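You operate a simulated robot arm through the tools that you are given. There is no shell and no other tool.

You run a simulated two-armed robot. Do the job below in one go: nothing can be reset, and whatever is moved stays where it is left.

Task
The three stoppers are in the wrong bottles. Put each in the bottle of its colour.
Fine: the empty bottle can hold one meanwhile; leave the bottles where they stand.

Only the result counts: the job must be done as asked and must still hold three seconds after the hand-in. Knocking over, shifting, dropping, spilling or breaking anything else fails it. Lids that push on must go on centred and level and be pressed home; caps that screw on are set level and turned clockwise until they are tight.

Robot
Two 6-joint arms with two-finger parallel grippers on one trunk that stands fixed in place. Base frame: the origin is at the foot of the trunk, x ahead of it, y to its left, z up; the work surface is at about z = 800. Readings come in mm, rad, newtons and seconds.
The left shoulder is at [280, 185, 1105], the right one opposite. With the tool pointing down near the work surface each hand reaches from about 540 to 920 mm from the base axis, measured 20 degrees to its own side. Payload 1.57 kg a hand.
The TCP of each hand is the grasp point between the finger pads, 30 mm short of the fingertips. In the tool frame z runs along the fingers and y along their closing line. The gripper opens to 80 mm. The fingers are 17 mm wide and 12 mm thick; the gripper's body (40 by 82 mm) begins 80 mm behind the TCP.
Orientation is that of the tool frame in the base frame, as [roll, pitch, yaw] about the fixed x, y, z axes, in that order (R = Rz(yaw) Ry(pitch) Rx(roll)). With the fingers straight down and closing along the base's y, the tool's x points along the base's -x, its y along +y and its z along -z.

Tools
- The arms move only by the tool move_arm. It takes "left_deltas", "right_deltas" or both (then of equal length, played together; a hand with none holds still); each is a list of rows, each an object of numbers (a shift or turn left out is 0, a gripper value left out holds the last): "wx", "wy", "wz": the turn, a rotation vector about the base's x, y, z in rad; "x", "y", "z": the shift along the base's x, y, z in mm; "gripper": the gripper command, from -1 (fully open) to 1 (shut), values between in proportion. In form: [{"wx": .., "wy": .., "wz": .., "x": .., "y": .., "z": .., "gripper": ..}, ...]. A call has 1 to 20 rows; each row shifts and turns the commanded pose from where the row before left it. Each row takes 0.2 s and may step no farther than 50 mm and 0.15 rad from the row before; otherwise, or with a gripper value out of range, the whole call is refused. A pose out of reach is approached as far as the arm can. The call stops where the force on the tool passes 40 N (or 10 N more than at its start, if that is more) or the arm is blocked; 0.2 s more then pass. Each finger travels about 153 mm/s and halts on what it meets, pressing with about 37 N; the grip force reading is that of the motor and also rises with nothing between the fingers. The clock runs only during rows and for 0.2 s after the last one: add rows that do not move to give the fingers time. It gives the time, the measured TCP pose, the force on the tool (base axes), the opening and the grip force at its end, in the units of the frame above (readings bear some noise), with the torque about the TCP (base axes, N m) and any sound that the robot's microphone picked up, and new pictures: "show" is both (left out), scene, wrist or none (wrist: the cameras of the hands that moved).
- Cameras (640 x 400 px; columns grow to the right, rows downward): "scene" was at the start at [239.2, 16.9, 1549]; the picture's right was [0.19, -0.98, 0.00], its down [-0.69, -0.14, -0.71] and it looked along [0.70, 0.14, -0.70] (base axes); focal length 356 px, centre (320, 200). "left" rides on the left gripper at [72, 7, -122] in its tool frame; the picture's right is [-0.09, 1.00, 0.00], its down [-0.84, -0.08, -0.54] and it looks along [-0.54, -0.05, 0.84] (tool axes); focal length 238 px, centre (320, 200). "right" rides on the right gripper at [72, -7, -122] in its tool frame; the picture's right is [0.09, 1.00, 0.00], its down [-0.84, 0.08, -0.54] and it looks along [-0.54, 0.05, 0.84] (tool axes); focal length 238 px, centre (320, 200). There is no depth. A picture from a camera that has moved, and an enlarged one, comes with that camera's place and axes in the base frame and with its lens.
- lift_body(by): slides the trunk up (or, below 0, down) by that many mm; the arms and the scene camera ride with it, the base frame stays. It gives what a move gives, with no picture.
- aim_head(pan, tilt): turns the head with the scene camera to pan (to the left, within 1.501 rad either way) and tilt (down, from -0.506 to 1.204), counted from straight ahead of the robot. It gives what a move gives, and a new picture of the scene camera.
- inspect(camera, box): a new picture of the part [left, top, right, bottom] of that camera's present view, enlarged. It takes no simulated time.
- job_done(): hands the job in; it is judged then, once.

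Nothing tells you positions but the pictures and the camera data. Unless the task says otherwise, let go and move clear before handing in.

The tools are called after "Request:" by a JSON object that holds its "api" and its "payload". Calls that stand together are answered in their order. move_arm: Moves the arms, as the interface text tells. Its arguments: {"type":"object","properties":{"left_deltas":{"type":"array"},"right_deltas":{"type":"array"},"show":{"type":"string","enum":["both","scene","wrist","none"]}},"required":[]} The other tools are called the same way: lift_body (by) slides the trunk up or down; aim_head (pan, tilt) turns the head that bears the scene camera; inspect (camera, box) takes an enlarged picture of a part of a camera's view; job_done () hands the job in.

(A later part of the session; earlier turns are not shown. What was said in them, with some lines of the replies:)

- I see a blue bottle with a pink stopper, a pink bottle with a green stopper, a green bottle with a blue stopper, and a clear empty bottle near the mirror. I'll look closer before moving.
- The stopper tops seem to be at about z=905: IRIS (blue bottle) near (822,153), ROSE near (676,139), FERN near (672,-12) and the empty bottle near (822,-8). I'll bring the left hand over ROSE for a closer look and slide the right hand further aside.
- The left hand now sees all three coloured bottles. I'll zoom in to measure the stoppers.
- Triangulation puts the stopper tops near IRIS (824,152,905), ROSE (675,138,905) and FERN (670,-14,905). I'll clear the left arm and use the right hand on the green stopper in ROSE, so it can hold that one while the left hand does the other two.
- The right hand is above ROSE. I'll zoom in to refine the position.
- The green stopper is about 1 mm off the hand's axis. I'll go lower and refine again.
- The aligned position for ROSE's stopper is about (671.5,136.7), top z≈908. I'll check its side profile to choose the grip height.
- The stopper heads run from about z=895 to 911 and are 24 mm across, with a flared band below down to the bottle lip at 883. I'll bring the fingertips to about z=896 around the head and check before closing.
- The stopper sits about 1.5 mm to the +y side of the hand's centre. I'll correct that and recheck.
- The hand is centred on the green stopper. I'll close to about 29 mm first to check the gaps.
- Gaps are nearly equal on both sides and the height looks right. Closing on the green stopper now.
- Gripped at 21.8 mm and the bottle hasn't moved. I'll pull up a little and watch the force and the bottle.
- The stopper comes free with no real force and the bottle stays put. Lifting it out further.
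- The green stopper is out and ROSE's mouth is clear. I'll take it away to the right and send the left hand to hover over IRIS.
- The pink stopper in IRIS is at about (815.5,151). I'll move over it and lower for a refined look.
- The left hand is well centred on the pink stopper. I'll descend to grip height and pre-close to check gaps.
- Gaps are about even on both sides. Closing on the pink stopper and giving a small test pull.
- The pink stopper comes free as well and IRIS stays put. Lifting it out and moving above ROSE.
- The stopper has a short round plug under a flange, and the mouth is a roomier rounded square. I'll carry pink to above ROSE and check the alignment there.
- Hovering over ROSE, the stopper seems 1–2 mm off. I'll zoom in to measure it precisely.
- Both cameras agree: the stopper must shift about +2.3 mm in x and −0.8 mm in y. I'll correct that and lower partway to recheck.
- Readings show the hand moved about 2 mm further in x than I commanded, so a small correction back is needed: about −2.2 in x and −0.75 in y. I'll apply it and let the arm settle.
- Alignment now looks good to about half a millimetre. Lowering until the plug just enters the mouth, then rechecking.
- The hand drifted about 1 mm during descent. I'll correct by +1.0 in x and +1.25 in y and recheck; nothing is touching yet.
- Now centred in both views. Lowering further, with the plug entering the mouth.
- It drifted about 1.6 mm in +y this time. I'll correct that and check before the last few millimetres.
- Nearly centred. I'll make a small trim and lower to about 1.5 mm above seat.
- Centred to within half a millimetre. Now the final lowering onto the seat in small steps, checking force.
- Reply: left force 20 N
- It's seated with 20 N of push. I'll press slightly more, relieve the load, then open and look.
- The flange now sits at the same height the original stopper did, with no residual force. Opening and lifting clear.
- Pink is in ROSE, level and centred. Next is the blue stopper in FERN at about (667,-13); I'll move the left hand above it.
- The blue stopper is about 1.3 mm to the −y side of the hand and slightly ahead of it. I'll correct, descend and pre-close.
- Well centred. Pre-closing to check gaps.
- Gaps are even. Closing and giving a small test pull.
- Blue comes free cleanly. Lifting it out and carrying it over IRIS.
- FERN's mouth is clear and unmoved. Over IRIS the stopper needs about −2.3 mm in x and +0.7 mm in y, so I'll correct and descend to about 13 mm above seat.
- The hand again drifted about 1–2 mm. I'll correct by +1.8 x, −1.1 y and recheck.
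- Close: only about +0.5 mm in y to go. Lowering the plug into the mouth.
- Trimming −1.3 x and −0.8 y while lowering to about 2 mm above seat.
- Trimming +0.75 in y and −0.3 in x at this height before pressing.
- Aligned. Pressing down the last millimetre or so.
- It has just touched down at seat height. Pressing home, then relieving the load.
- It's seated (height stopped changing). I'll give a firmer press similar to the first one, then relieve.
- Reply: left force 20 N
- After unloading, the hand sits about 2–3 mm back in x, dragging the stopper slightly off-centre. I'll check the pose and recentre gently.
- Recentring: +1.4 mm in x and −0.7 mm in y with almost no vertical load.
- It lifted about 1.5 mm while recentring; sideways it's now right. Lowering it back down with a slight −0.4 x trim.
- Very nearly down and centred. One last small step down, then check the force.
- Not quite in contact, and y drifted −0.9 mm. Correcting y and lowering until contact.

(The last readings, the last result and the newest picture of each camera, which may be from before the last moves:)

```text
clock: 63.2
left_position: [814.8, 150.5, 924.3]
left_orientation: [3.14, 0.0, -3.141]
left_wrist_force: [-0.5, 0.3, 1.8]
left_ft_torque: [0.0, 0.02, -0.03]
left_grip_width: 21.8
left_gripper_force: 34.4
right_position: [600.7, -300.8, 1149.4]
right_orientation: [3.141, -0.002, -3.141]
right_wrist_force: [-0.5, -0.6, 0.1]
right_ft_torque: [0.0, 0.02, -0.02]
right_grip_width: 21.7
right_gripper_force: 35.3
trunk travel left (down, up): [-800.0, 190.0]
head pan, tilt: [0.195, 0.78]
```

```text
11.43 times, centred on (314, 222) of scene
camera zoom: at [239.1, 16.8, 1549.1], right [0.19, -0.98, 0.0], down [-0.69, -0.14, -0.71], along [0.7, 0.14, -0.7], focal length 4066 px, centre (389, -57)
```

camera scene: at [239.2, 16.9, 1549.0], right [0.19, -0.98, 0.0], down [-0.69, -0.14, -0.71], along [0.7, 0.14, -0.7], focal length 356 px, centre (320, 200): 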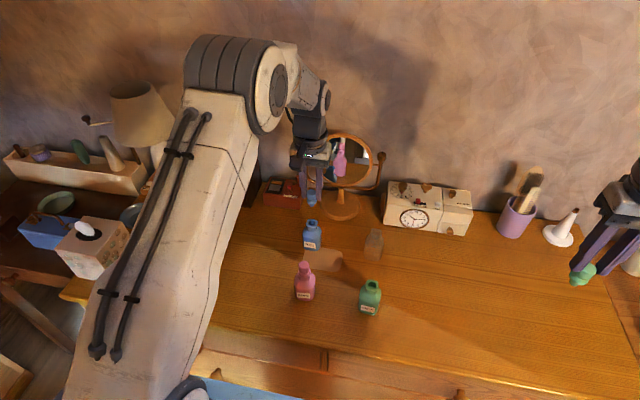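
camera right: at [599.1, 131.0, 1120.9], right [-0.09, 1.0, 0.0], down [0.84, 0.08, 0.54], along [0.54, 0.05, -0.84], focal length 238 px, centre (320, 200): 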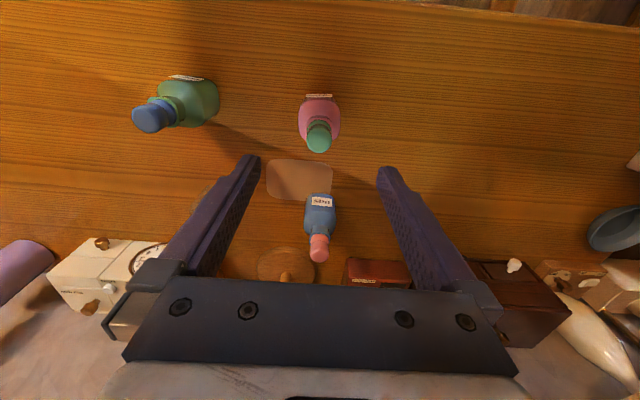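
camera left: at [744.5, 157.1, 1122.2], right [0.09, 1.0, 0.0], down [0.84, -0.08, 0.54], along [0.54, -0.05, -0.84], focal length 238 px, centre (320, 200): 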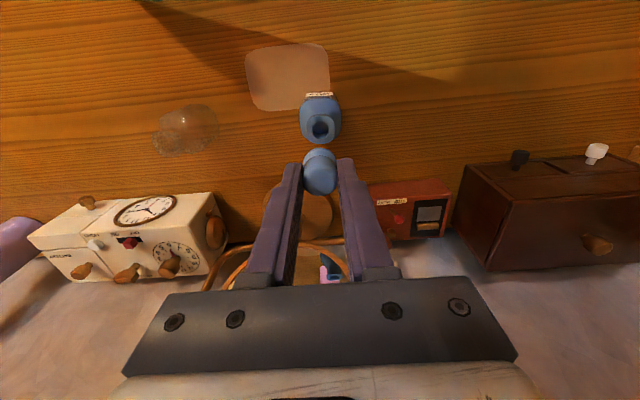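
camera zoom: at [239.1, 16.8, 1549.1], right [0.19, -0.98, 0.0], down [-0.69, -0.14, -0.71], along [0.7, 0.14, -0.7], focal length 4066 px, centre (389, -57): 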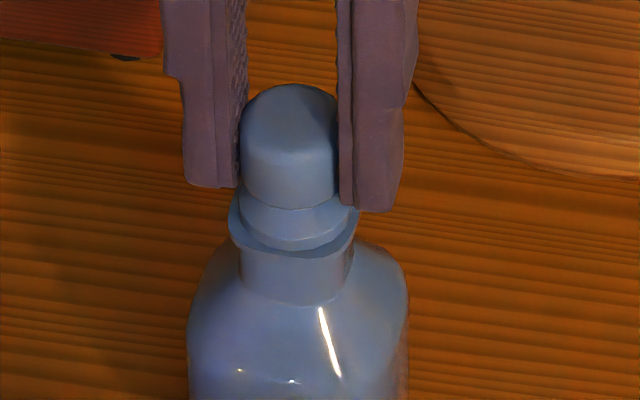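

Seated, centred, light contact. A small press and then open straight away and lift.

Request:
{"api": "move_arm", "payload": {"left_deltas": [{"z": -0.9}, {"z": -0.5}, {"gripper": 0.3}, {}, {"z": 1.0, "gripper": -0.3}, {}, {"z": 10}, {"z": 25}, {"z": 30}, {}], "show": "none"}}

Request:
{"api": "inspect", "payload": {"camera": "scene", "box": [290, 200, 350, 260]}}

Request:
{"api": "inspect", "payload": {"camera": "left", "box": [280, 75, 360, 155]}}

Request:
{"api": "inspect", "payload": {"camera": "scene", "box": [300, 205, 328, 240]}}

```text
clock: 65.4
left_position: [813.2, 148.1, 987.8]
left_orientation: [3.141, -0.001, -3.141]
left_wrist_force: [-0.2, 0.5, -1.0]
left_ft_torque: [-0.01, 0.0, -0.01]
left_grip_width: 52.1
left_gripper_force: 0.0
right_position: [600.4, -301.9, 1148.9]
right_orientation: [-3.141, 0.001, 3.141]
right_wrist_force: [0.4, 0.8, -0.7]
right_ft_torque: [-0.04, 0.0, -0.02]
right_grip_width: 21.9
right_gripper_force: 34.6
trunk travel left (down, up): [-800.0, 190.0]
head pan, tilt: [0.195, 0.78]
```

```text
6.67 times, centred on (320, 230) of scene
camera zoom: at [239.0, 16.8, 1549.0], right [0.19, -0.98, 0.0], down [-0.69, -0.14, -0.71], along [0.7, 0.14, -0.7], focal length 2372 px, centre (320, 0)
```

zoom: 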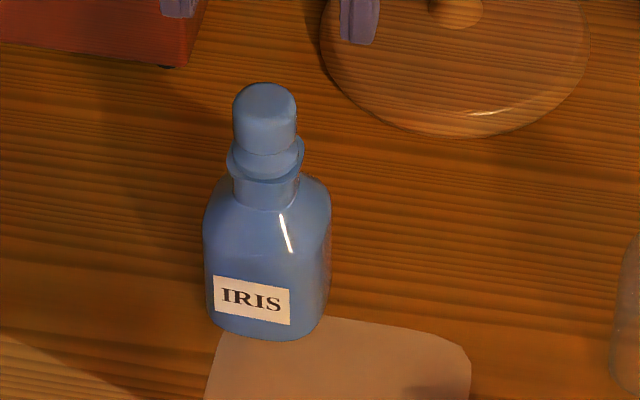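

```text
5.00 times, centred on (320, 115) of left
camera zoom: at [742.2, 155.0, 1108.1], right [0.09, 1.0, 0.0], down [0.84, -0.08, 0.54], along [0.54, -0.05, -0.84], focal length 1192 px, centre (320, 625)
```

zoom: 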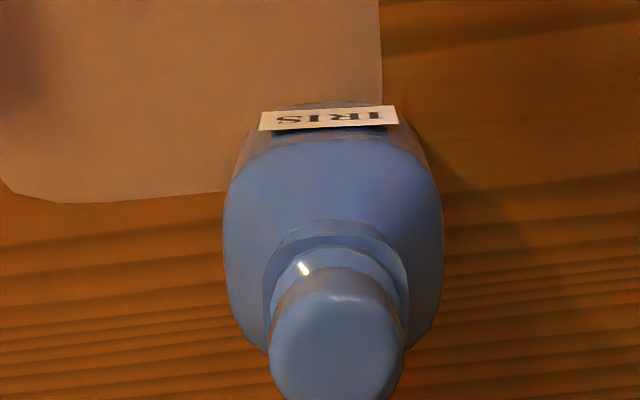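

```text
11.43 times, centred on (314, 222) of scene
camera zoom: at [239.0, 16.8, 1549.0], right [0.19, -0.98, 0.0], down [-0.69, -0.14, -0.71], along [0.7, 0.14, -0.7], focal length 4066 px, centre (389, -57)
```

zoom: 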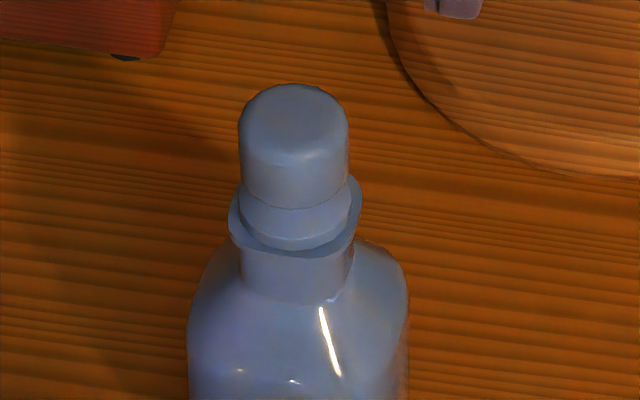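

Blue is seated in IRIS, centred and level, and the bottle hasn't moved. Now the left arm goes clear, and the right hand brings green over FERN.

Request:
{"api": "move_arm", "payload": {"left_deltas": [{"z": 40, "gripper": -1}, {"z": 40}, {"z": 40}, {"z": 40}, {"x": -34, "y": 24, "z": 6}, {"x": -34, "y": 24, "z": 6}, {"x": -34, "y": 24, "z": 6}, {"x": -34, "y": 24, "z": 6}, {"x": -34, "y": 24, "z": 6}, {"x": -34, "y": 24, "z": 6}, {"x": -34, "y": 24, "z": 6}, {"x": -34, "y": 24, "z": 6}], "show": "none"}}

Request:
{"api": "move_arm", "payload": {"right_deltas": [{"x": 9.3, "y": 41.2}, {"x": 9.3, "y": 41.2}, {"x": 9.3, "y": 41.2}, {"x": 9.3, "y": 41.2}, {"x": 9.3, "y": 41.2}, {"x": 9.3, "y": 41.2}, {"x": 9.3, "y": 41.2}, {"z": -40}, {"z": -40}, {"z": -40}, {"z": -33}, {"z": -20}, {}, {}, {}]}}

Request:
{"api": "inspect", "payload": {"camera": "right", "box": [260, 80, 380, 200]}}

Request:
{"api": "inspect", "payload": {"camera": "scene", "box": [352, 240, 392, 285]}}

```text
clock: 68.0
left_position: [543.1, 343.7, 1198.7]
left_orientation: [-3.141, 0.002, 3.141]
left_wrist_force: [-0.8, -0.3, -0.3]
left_ft_torque: [0.0, 0.01, 0.0]
left_grip_width: 80.1
left_gripper_force: 0.0
right_position: [601.4, -302.0, 1148.4]
right_orientation: [-3.141, -0.001, -3.141]
right_wrist_force: [-0.1, 0.0, -0.5]
right_ft_torque: [-0.01, 0.04, 0.02]
right_grip_width: 21.6
right_gripper_force: 35.0
trunk travel left (down, up): [-800.0, 190.0]
head pan, tilt: [0.195, 0.78]
```

```text
clock: 71.2
left_position: [543.1, 342.4, 1198.5]
left_orientation: [3.142, -0.001, 3.142]
left_wrist_force: [-0.2, 0.5, -0.2]
left_ft_torque: [0.01, 0.01, -0.04]
left_grip_width: 79.9
left_gripper_force: 0.0
right_position: [668.1, -11.3, 979.5]
right_orientation: [3.141, -0.001, -3.141]
right_wrist_force: [0.0, 0.5, -0.4]
right_ft_torque: [0.04, 0.03, 0.02]
right_grip_width: 21.8
right_gripper_force: 34.8
trunk travel left (down, up): [-800.0, 190.0]
head pan, tilt: [0.195, 0.78]
camera scene: at [239.2, 16.9, 1549.0], right [0.19, -0.98, 0.0], down [-0.69, -0.14, -0.71], along [0.7, 0.14, -0.7], focal length 356 px, centre (320, 200)
camera right: at [594.8, -18.4, 1098.9], right [-0.09, 1.0, 0.0], down [0.84, 0.08, 0.54], along [0.54, 0.05, -0.84], focal length 238 px, centre (320, 200)
```

scene: 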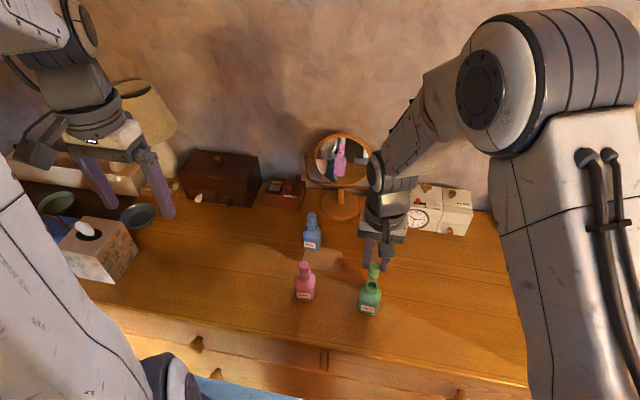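
right: 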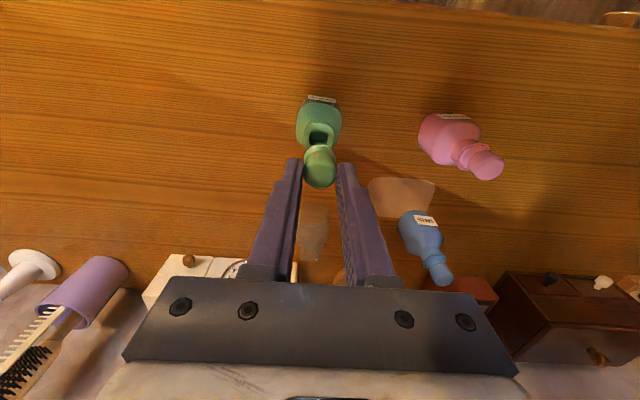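

```text
3.33 times, centred on (320, 140) of right
camera zoom: at [594.8, -18.4, 1098.9], right [-0.09, 1.0, 0.0], down [0.84, 0.08, 0.54], along [0.54, 0.05, -0.84], focal length 794 px, centre (320, 400)
```

zoom: 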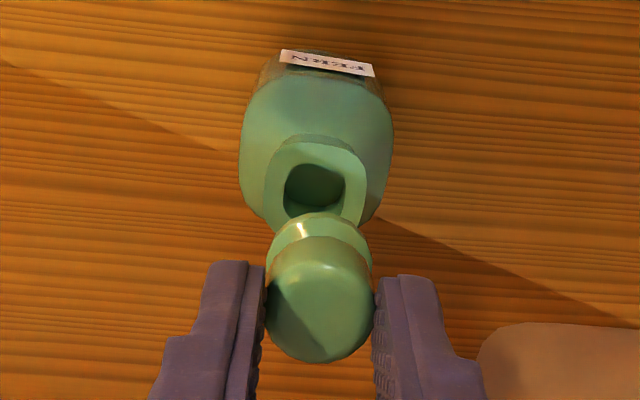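

```text
8.89 times, centred on (372, 262) of scene
camera zoom: at [239.2, 16.9, 1549.0], right [0.19, -0.98, 0.0], down [-0.69, -0.14, -0.71], along [0.7, 0.14, -0.7], focal length 3162 px, centre (-142, -356)
```

zoom: 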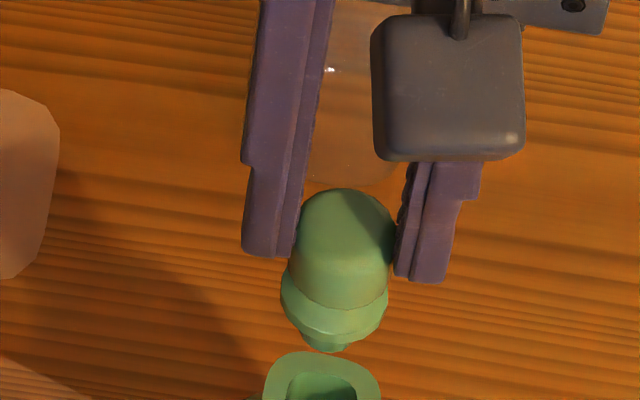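

Green hovers over FERN and needs about −1.7 mm in x and −2.2 mm in y. Correcting and lowering to about 14 mm above seat.

Request:
{"api": "move_arm", "payload": {"right_deltas": [{"x": -1.7, "y": -2.2}, {"z": -13}, {"z": -13}, {"z": -12}, {}, {}, {}, {}], "show": "none"}}

Request:
{"api": "inspect", "payload": {"camera": "right", "box": [295, 110, 345, 180]}}

Request:
{"api": "inspect", "payload": {"camera": "scene", "box": [352, 255, 388, 295]}}

```text
clock: 73.0
left_position: [544.7, 343.3, 1198.7]
left_orientation: [-3.14, 0.0, 3.141]
left_wrist_force: [-0.4, 0.1, -0.9]
left_ft_torque: [-0.02, 0.02, 0.02]
left_grip_width: 80.0
left_gripper_force: 0.0
right_position: [665.0, -13.6, 938.8]
right_orientation: [-3.141, 0.0, 3.142]
right_wrist_force: [0.6, -0.2, 1.0]
right_ft_torque: [-0.02, -0.01, -0.03]
right_grip_width: 22.0
right_gripper_force: 34.4
trunk travel left (down, up): [-800.0, 190.0]
head pan, tilt: [0.195, 0.78]
```

```text
5.71 times, centred on (320, 145) of right
camera zoom: at [593.2, -19.8, 1059.5], right [-0.09, 1.0, 0.0], down [0.84, 0.08, 0.54], along [0.54, 0.05, -0.84], focal length 1362 px, centre (320, 514)
```

zoom: 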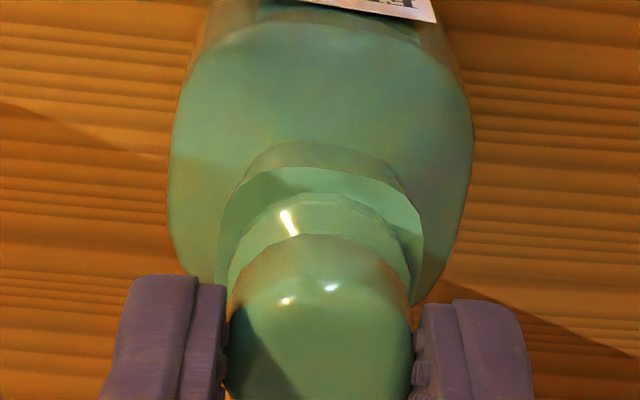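

```text
10.00 times, centred on (370, 275) of scene
camera zoom: at [239.2, 16.9, 1549.0], right [0.19, -0.98, 0.0], down [-0.69, -0.14, -0.71], along [0.7, 0.14, -0.7], focal length 3558 px, centre (-180, -550)
```

zoom: 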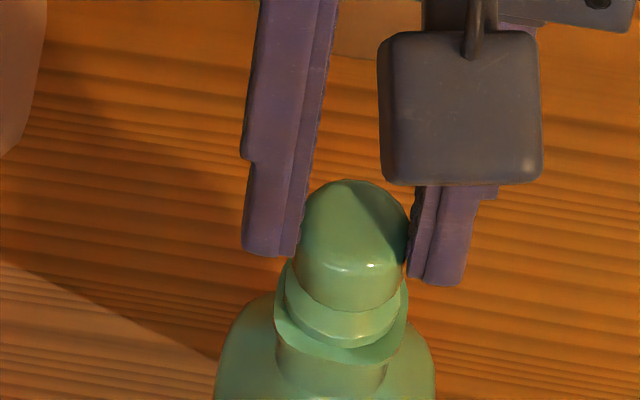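

The green stopper slid several millimetres lower in the right hand's grip during extraction, so it's already only about 2–4 mm above the lip. It's well aligned, so I'll go down in small steps watching the force.

Request:
{"api": "move_arm", "payload": {"right_deltas": [{"y": 0.2, "z": -0.8}, {"z": -0.8}, {}, {}], "show": "none"}}

Request:
{"api": "inspect", "payload": {"camera": "right", "box": [295, 110, 345, 180]}}

Request:
{"api": "inspect", "payload": {"camera": "scene", "box": [356, 262, 384, 297]}}

```text
clock: 74.0
left_position: [543.1, 344.6, 1197.9]
left_orientation: [-3.139, 0.0, -3.141]
left_wrist_force: [0.3, -0.4, -1.1]
left_ft_torque: [0.03, 0.0, 0.01]
left_grip_width: 80.1
left_gripper_force: 0.2
right_position: [665.7, -13.7, 937.0]
right_orientation: [3.141, -0.001, 3.141]
right_wrist_force: [-0.5, 0.0, 1.6]
right_ft_torque: [-0.02, 0.05, 0.0]
right_grip_width: 21.6
right_gripper_force: 34.7
trunk travel left (down, up): [-800.0, 190.0]
head pan, tilt: [0.195, 0.78]
```

```text
5.71 times, centred on (320, 145) of right
camera zoom: at [593.1, -19.8, 1058.5], right [-0.09, 1.0, 0.0], down [0.84, 0.08, 0.54], along [0.54, 0.05, -0.84], focal length 1362 px, centre (320, 514)
```

zoom: 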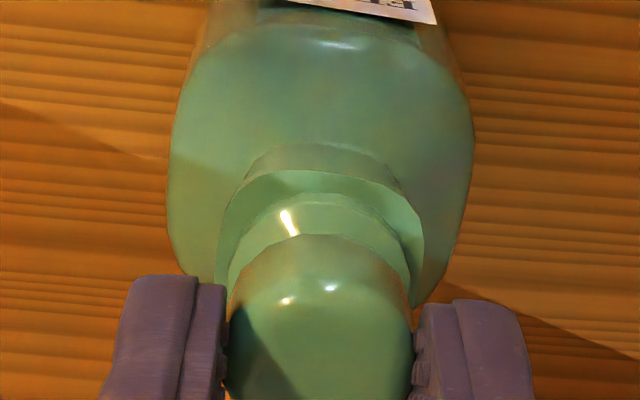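

```text
11.43 times, centred on (370, 280) of scene
camera zoom: at [239.1, 16.9, 1549.1], right [0.19, -0.98, 0.0], down [-0.69, -0.14, -0.71], along [0.7, 0.14, -0.7], focal length 4066 px, centre (-251, -709)
```

zoom: 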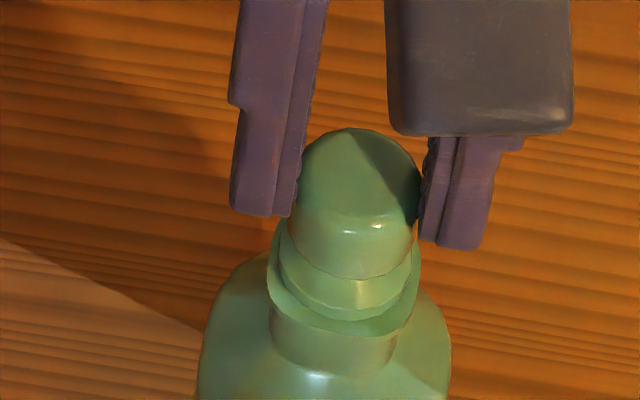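

Light contact now. I'll zoom in closely from all cameras to check centring and tilt before pressing.

Request:
{"api": "inspect", "payload": {"camera": "right", "box": [300, 130, 340, 160]}}

Request:
{"api": "inspect", "payload": {"camera": "scene", "box": [358, 268, 382, 292]}}

Request:
{"api": "inspect", "payload": {"camera": "left", "box": [40, 60, 300, 260]}}

```text
13.33 times, centred on (320, 145) of right
camera zoom: at [593.1, -19.8, 1058.5], right [-0.09, 1.0, 0.0], down [0.84, 0.08, 0.54], along [0.54, 0.05, -0.84], focal length 3178 px, centre (320, 933)
```

zoom: 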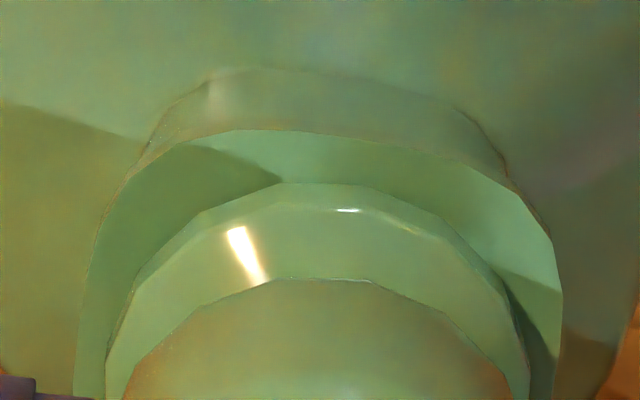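

```text
16.00 times, centred on (370, 280) of scene
camera zoom: at [239.1, 16.9, 1549.1], right [0.19, -0.98, 0.0], down [-0.69, -0.14, -0.71], along [0.7, 0.14, -0.7], focal length 5692 px, centre (-480, -1080)
```

zoom: 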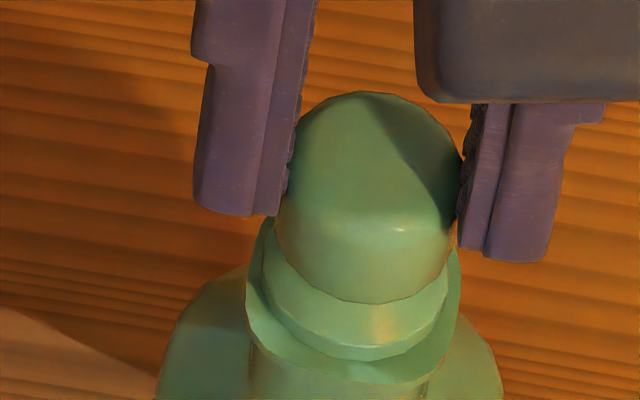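

```text
2.00 times, centred on (170, 160) of left
camera zoom: at [471.6, 351.1, 1319.5], right [0.09, 1.0, 0.0], down [0.84, -0.08, 0.54], along [0.54, -0.05, -0.84], focal length 477 px, centre (620, 280)
```

zoom: 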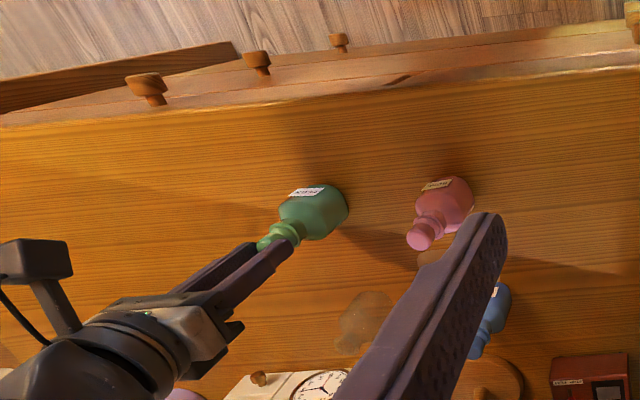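

The stopper appears seated but about 1 mm too far in +x; y is centred. Shifting −1.0 mm in x with minimal load.

Request:
{"api": "move_arm", "payload": {"right_deltas": [{"z": 0.6}, {"x": -1.0}, {}, {}], "show": "none"}}

Request:
{"api": "inspect", "payload": {"camera": "right", "box": [300, 130, 340, 160]}}

Request:
{"api": "inspect", "payload": {"camera": "scene", "box": [358, 268, 382, 292]}}

```text
clock: 75.0
left_position: [544.1, 344.5, 1198.1]
left_orientation: [-3.141, 0.002, -3.141]
left_wrist_force: [0.2, -0.2, 0.0]
left_ft_torque: [0.01, 0.01, 0.01]
left_grip_width: 79.9
left_gripper_force: 0.0
right_position: [664.3, -12.5, 936.1]
right_orientation: [-3.141, 0.0, -3.141]
right_wrist_force: [0.0, -0.3, 0.3]
right_ft_torque: [0.01, -0.05, -0.02]
right_grip_width: 21.8
right_gripper_force: 35.2
trunk travel left (down, up): [-800.0, 190.0]
head pan, tilt: [0.195, 0.78]
```

```text
13.33 times, centred on (320, 145) of right
camera zoom: at [591.6, -19.8, 1058.9], right [-0.09, 1.0, 0.0], down [0.84, 0.08, 0.54], along [0.54, 0.05, -0.84], focal length 3178 px, centre (320, 933)
```

zoom: 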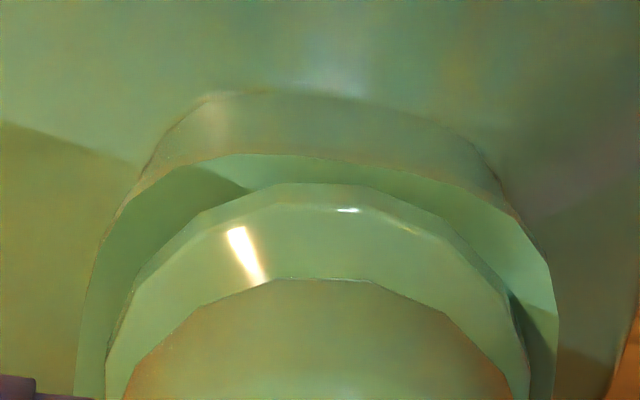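

```text
16.00 times, centred on (370, 280) of scene
camera zoom: at [239.2, 16.9, 1549.0], right [0.19, -0.98, 0.0], down [-0.69, -0.14, -0.71], along [0.7, 0.14, -0.7], focal length 5692 px, centre (-480, -1080)
```

zoom: 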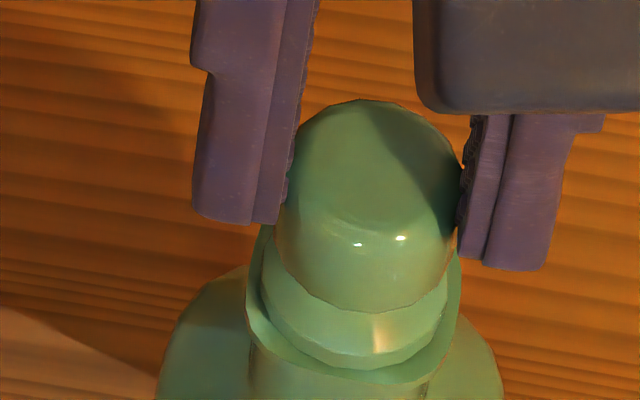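

Now it matches the original blue stopper's placement in FERN. Pressing down gently.

Request:
{"api": "move_arm", "payload": {"right_deltas": [{"x": 0.3, "z": -0.8}, {"z": -0.8}, {"z": -0.8}, {}], "show": "none"}}

Request:
{"api": "inspect", "payload": {"camera": "right", "box": [300, 130, 340, 160]}}

Request:
{"api": "inspect", "payload": {"camera": "scene", "box": [358, 268, 382, 292]}}

```text
clock: 76.0
left_position: [542.8, 344.7, 1200.4]
left_orientation: [3.142, 0.0, -3.14]
left_wrist_force: [0.2, -0.1, 0.2]
left_ft_torque: [0.05, -0.01, 0.0]
left_grip_width: 79.9
left_gripper_force: 0.1
right_position: [665.0, -13.1, 936.9]
right_orientation: [3.141, 0.002, 3.14]
right_wrist_force: [-2.2, -2.3, 19.8]
right_ft_torque: [-0.05, 0.07, 0.0]
right_grip_width: 21.7
right_gripper_force: 34.7
trunk travel left (down, up): [-800.0, 190.0]
head pan, tilt: [0.195, 0.78]
```

```text
13.33 times, centred on (320, 145) of right
camera zoom: at [591.5, -19.8, 1057.4], right [-0.09, 1.0, 0.0], down [0.84, 0.08, 0.54], along [0.54, 0.05, -0.84], focal length 3178 px, centre (320, 933)
```

zoom: 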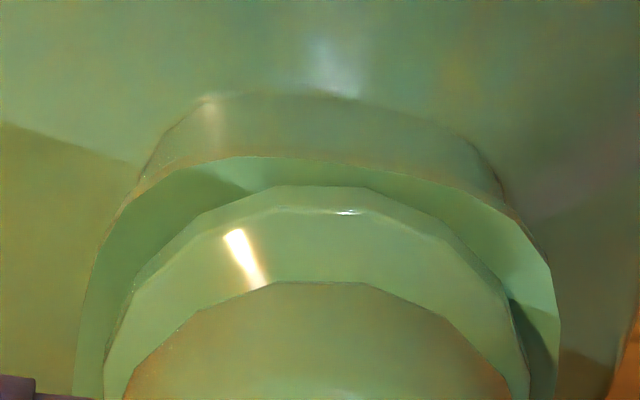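

```text
16.00 times, centred on (370, 280) of scene
camera zoom: at [238.2, 16.8, 1549.3], right [0.19, -0.98, 0.0], down [-0.69, -0.14, -0.71], along [0.7, 0.14, -0.7], focal length 5692 px, centre (-480, -1080)
```

zoom: 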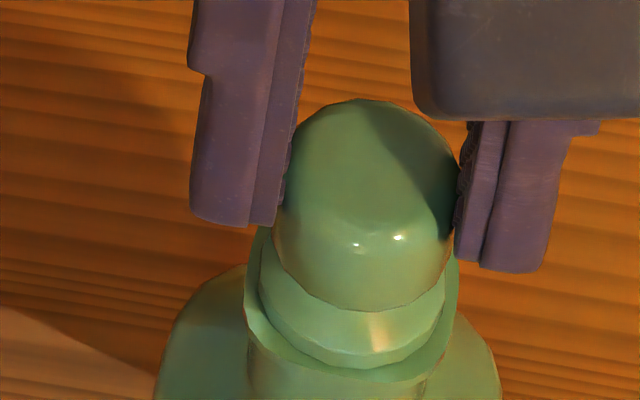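

Pressed home with 20 N and still centred. Relieving, opening and lifting away.

Request:
{"api": "move_arm", "payload": {"right_deltas": [{"z": 0.8}, {"z": 0.4}, {"gripper": 0.3}, {}, {"z": 0.6, "gripper": -0.3}, {}, {"z": 10}, {"z": 25}, {"z": 30}, {}], "show": "none"}}

Request:
{"api": "inspect", "payload": {"camera": "scene", "box": [345, 255, 405, 315]}}

Request:
{"api": "inspect", "payload": {"camera": "right", "box": [280, 75, 360, 155]}}

Request:
{"api": "inspect", "payload": {"camera": "scene", "box": [358, 268, 382, 292]}}

```text
clock: 78.2
left_position: [543.1, 344.3, 1198.6]
left_orientation: [3.141, 0.0, -3.141]
left_wrist_force: [0.0, 0.0, 0.4]
left_ft_torque: [0.0, -0.02, 0.01]
left_grip_width: 80.1
left_gripper_force: 0.1
right_position: [665.2, -10.1, 999.3]
right_orientation: [3.14, 0.001, -3.141]
right_wrist_force: [-0.2, 0.6, -1.2]
right_ft_torque: [-0.01, -0.01, 0.01]
right_grip_width: 51.8
right_gripper_force: 0.0
trunk travel left (down, up): [-800.0, 190.0]
head pan, tilt: [0.195, 0.78]
```

```text
6.67 times, centred on (375, 285) of scene
camera zoom: at [239.0, 16.9, 1549.0], right [0.19, -0.98, 0.0], down [-0.69, -0.14, -0.71], along [0.7, 0.14, -0.7], focal length 2372 px, centre (-47, -367)
```

zoom: 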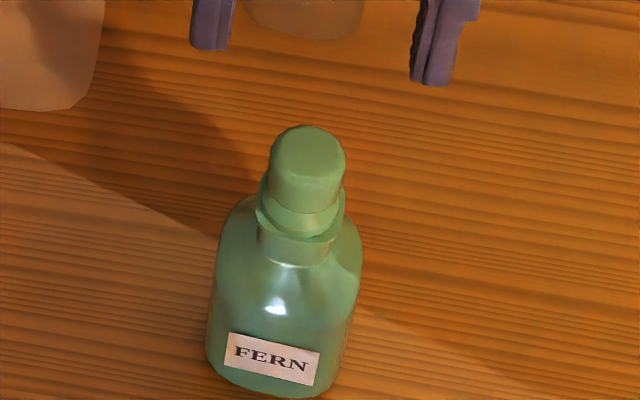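

```text
5.00 times, centred on (320, 115) of right
camera zoom: at [591.5, -16.8, 1120.9], right [-0.09, 1.0, 0.0], down [0.84, 0.08, 0.54], along [0.54, 0.05, -0.84], focal length 1192 px, centre (320, 625)
```

zoom: 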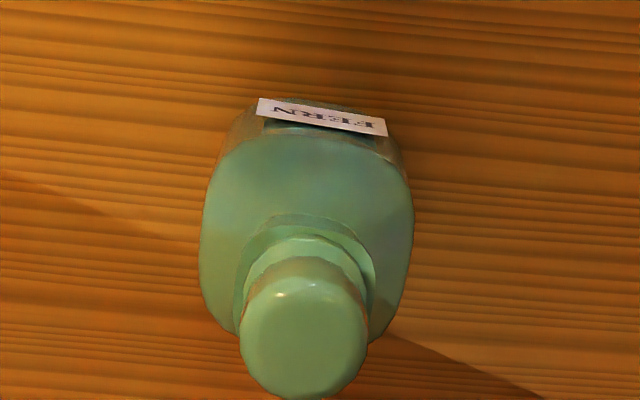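

```text
16.00 times, centred on (370, 280) of scene
camera zoom: at [239.0, 16.9, 1549.0], right [0.19, -0.98, 0.0], down [-0.69, -0.14, -0.71], along [0.7, 0.14, -0.7], focal length 5692 px, centre (-480, -1080)
```

zoom: 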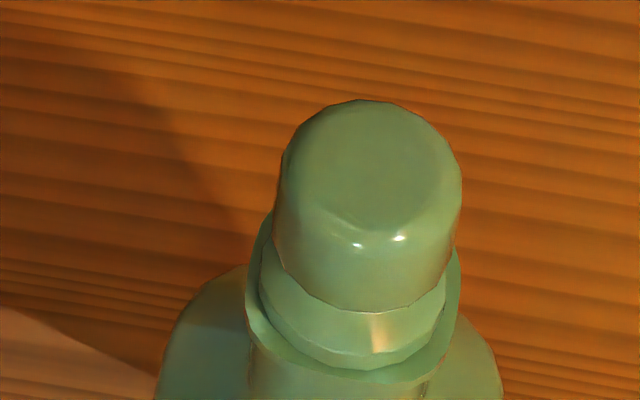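

Green is seated in FERN, level and centred. I'll move the right hand up and away and do a final check of all three.

Request:
{"api": "move_arm", "payload": {"right_deltas": [{"z": 40}, {"z": 40}, {"z": 40}, {"z": 40}, {"x": -7, "y": -41}, {"x": -7, "y": -41}, {"x": -7, "y": -41}, {"x": -7, "y": -41}, {"x": -7, "y": -41}, {"x": -7, "y": -41}, {"x": -7, "y": -41}, {}], "show": "scene"}}

Request:
{"api": "inspect", "payload": {"camera": "scene", "box": [270, 190, 430, 330]}}

Request:
{"api": "inspect", "payload": {"camera": "scene", "box": [290, 255, 322, 275]}}

Request:
{"api": "inspect", "payload": {"camera": "right", "box": [410, 110, 580, 240]}}

```text
clock: 80.8
left_position: [544.0, 344.2, 1199.7]
left_orientation: [-3.141, 0.002, 3.142]
left_wrist_force: [0.6, -0.7, -0.1]
left_ft_torque: [0.03, 0.0, -0.02]
left_grip_width: 79.7
left_gripper_force: 0.1
right_position: [614.2, -302.6, 1160.9]
right_orientation: [3.141, 0.002, 3.141]
right_wrist_force: [0.4, 0.3, 0.7]
right_ft_torque: [0.04, 0.02, 0.0]
right_grip_width: 52.2
right_gripper_force: 0.0
trunk travel left (down, up): [-800.0, 190.0]
head pan, tilt: [0.195, 0.78]
camera scene: at [239.1, 16.6, 1549.0], right [0.19, -0.98, 0.0], down [-0.69, -0.14, -0.71], along [0.7, 0.14, -0.7], focal length 356 px, centre (320, 200)
```

scene: 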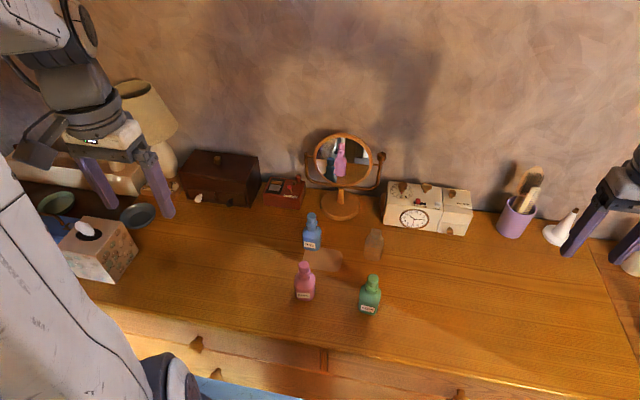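

```text
2.86 times, centred on (350, 260) of scene
camera zoom: at [239.1, 16.6, 1549.0], right [0.19, -0.98, 0.0], down [-0.69, -0.14, -0.71], along [0.7, 0.14, -0.7], focal length 1016 px, centre (234, 29)
```

zoom: 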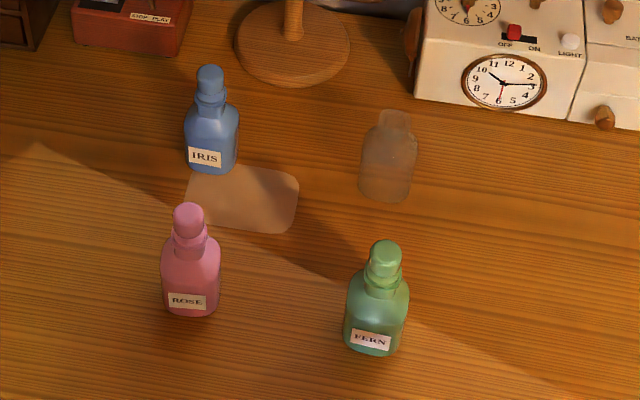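

```text
16.00 times, centred on (306, 265) of scene
camera zoom: at [239.1, 16.6, 1549.0], right [0.19, -0.98, 0.0], down [-0.69, -0.14, -0.71], along [0.7, 0.14, -0.7], focal length 5692 px, centre (544, -840)
```

zoom: 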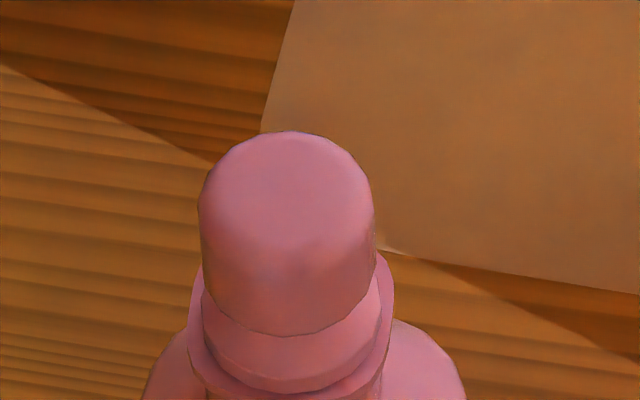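

```text
3.08 times, centred on (495, 175) of right
camera zoom: at [541.2, -309.2, 1282.7], right [-0.09, 1.0, 0.0], down [0.84, 0.08, 0.54], along [0.54, 0.05, -0.84], focal length 733 px, centre (-218, 277)
```

zoom: 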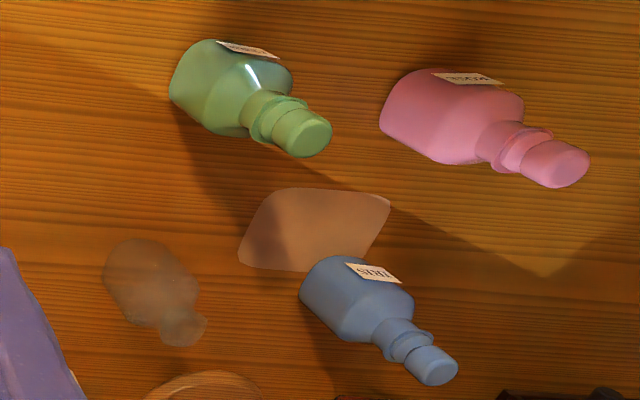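

All three stoppers now sit level and seated in the bottle of their own colour. The bottles are where they were, the empty one was not used, and both hands are clear. Handing in.

Request:
{"api": "job_done", "payload": {}}

```text
The job is handed in.
```

Each stopper is now in the bottle of its own colour: pink in ROSE, blue in IRIS and green in FERN. I've handed the job in, but the result hasn't come back.

- **Seating:** I pressed each stopper down with about 20 N. In the last pictures all three look level and fully seated, and pink and green are within about 1 mm of where the original stoppers sat.
- **Bottles:** The bottles did not visibly move. I didn't need the empty one, because the right hand held the green stopper while the left hand moved the other two.
- **Slip:** The green stopper slid about 8 mm down in the grip while I pulled it out. I corrected for that before pressing it into FERN.

Both hands are open and clear of the table.
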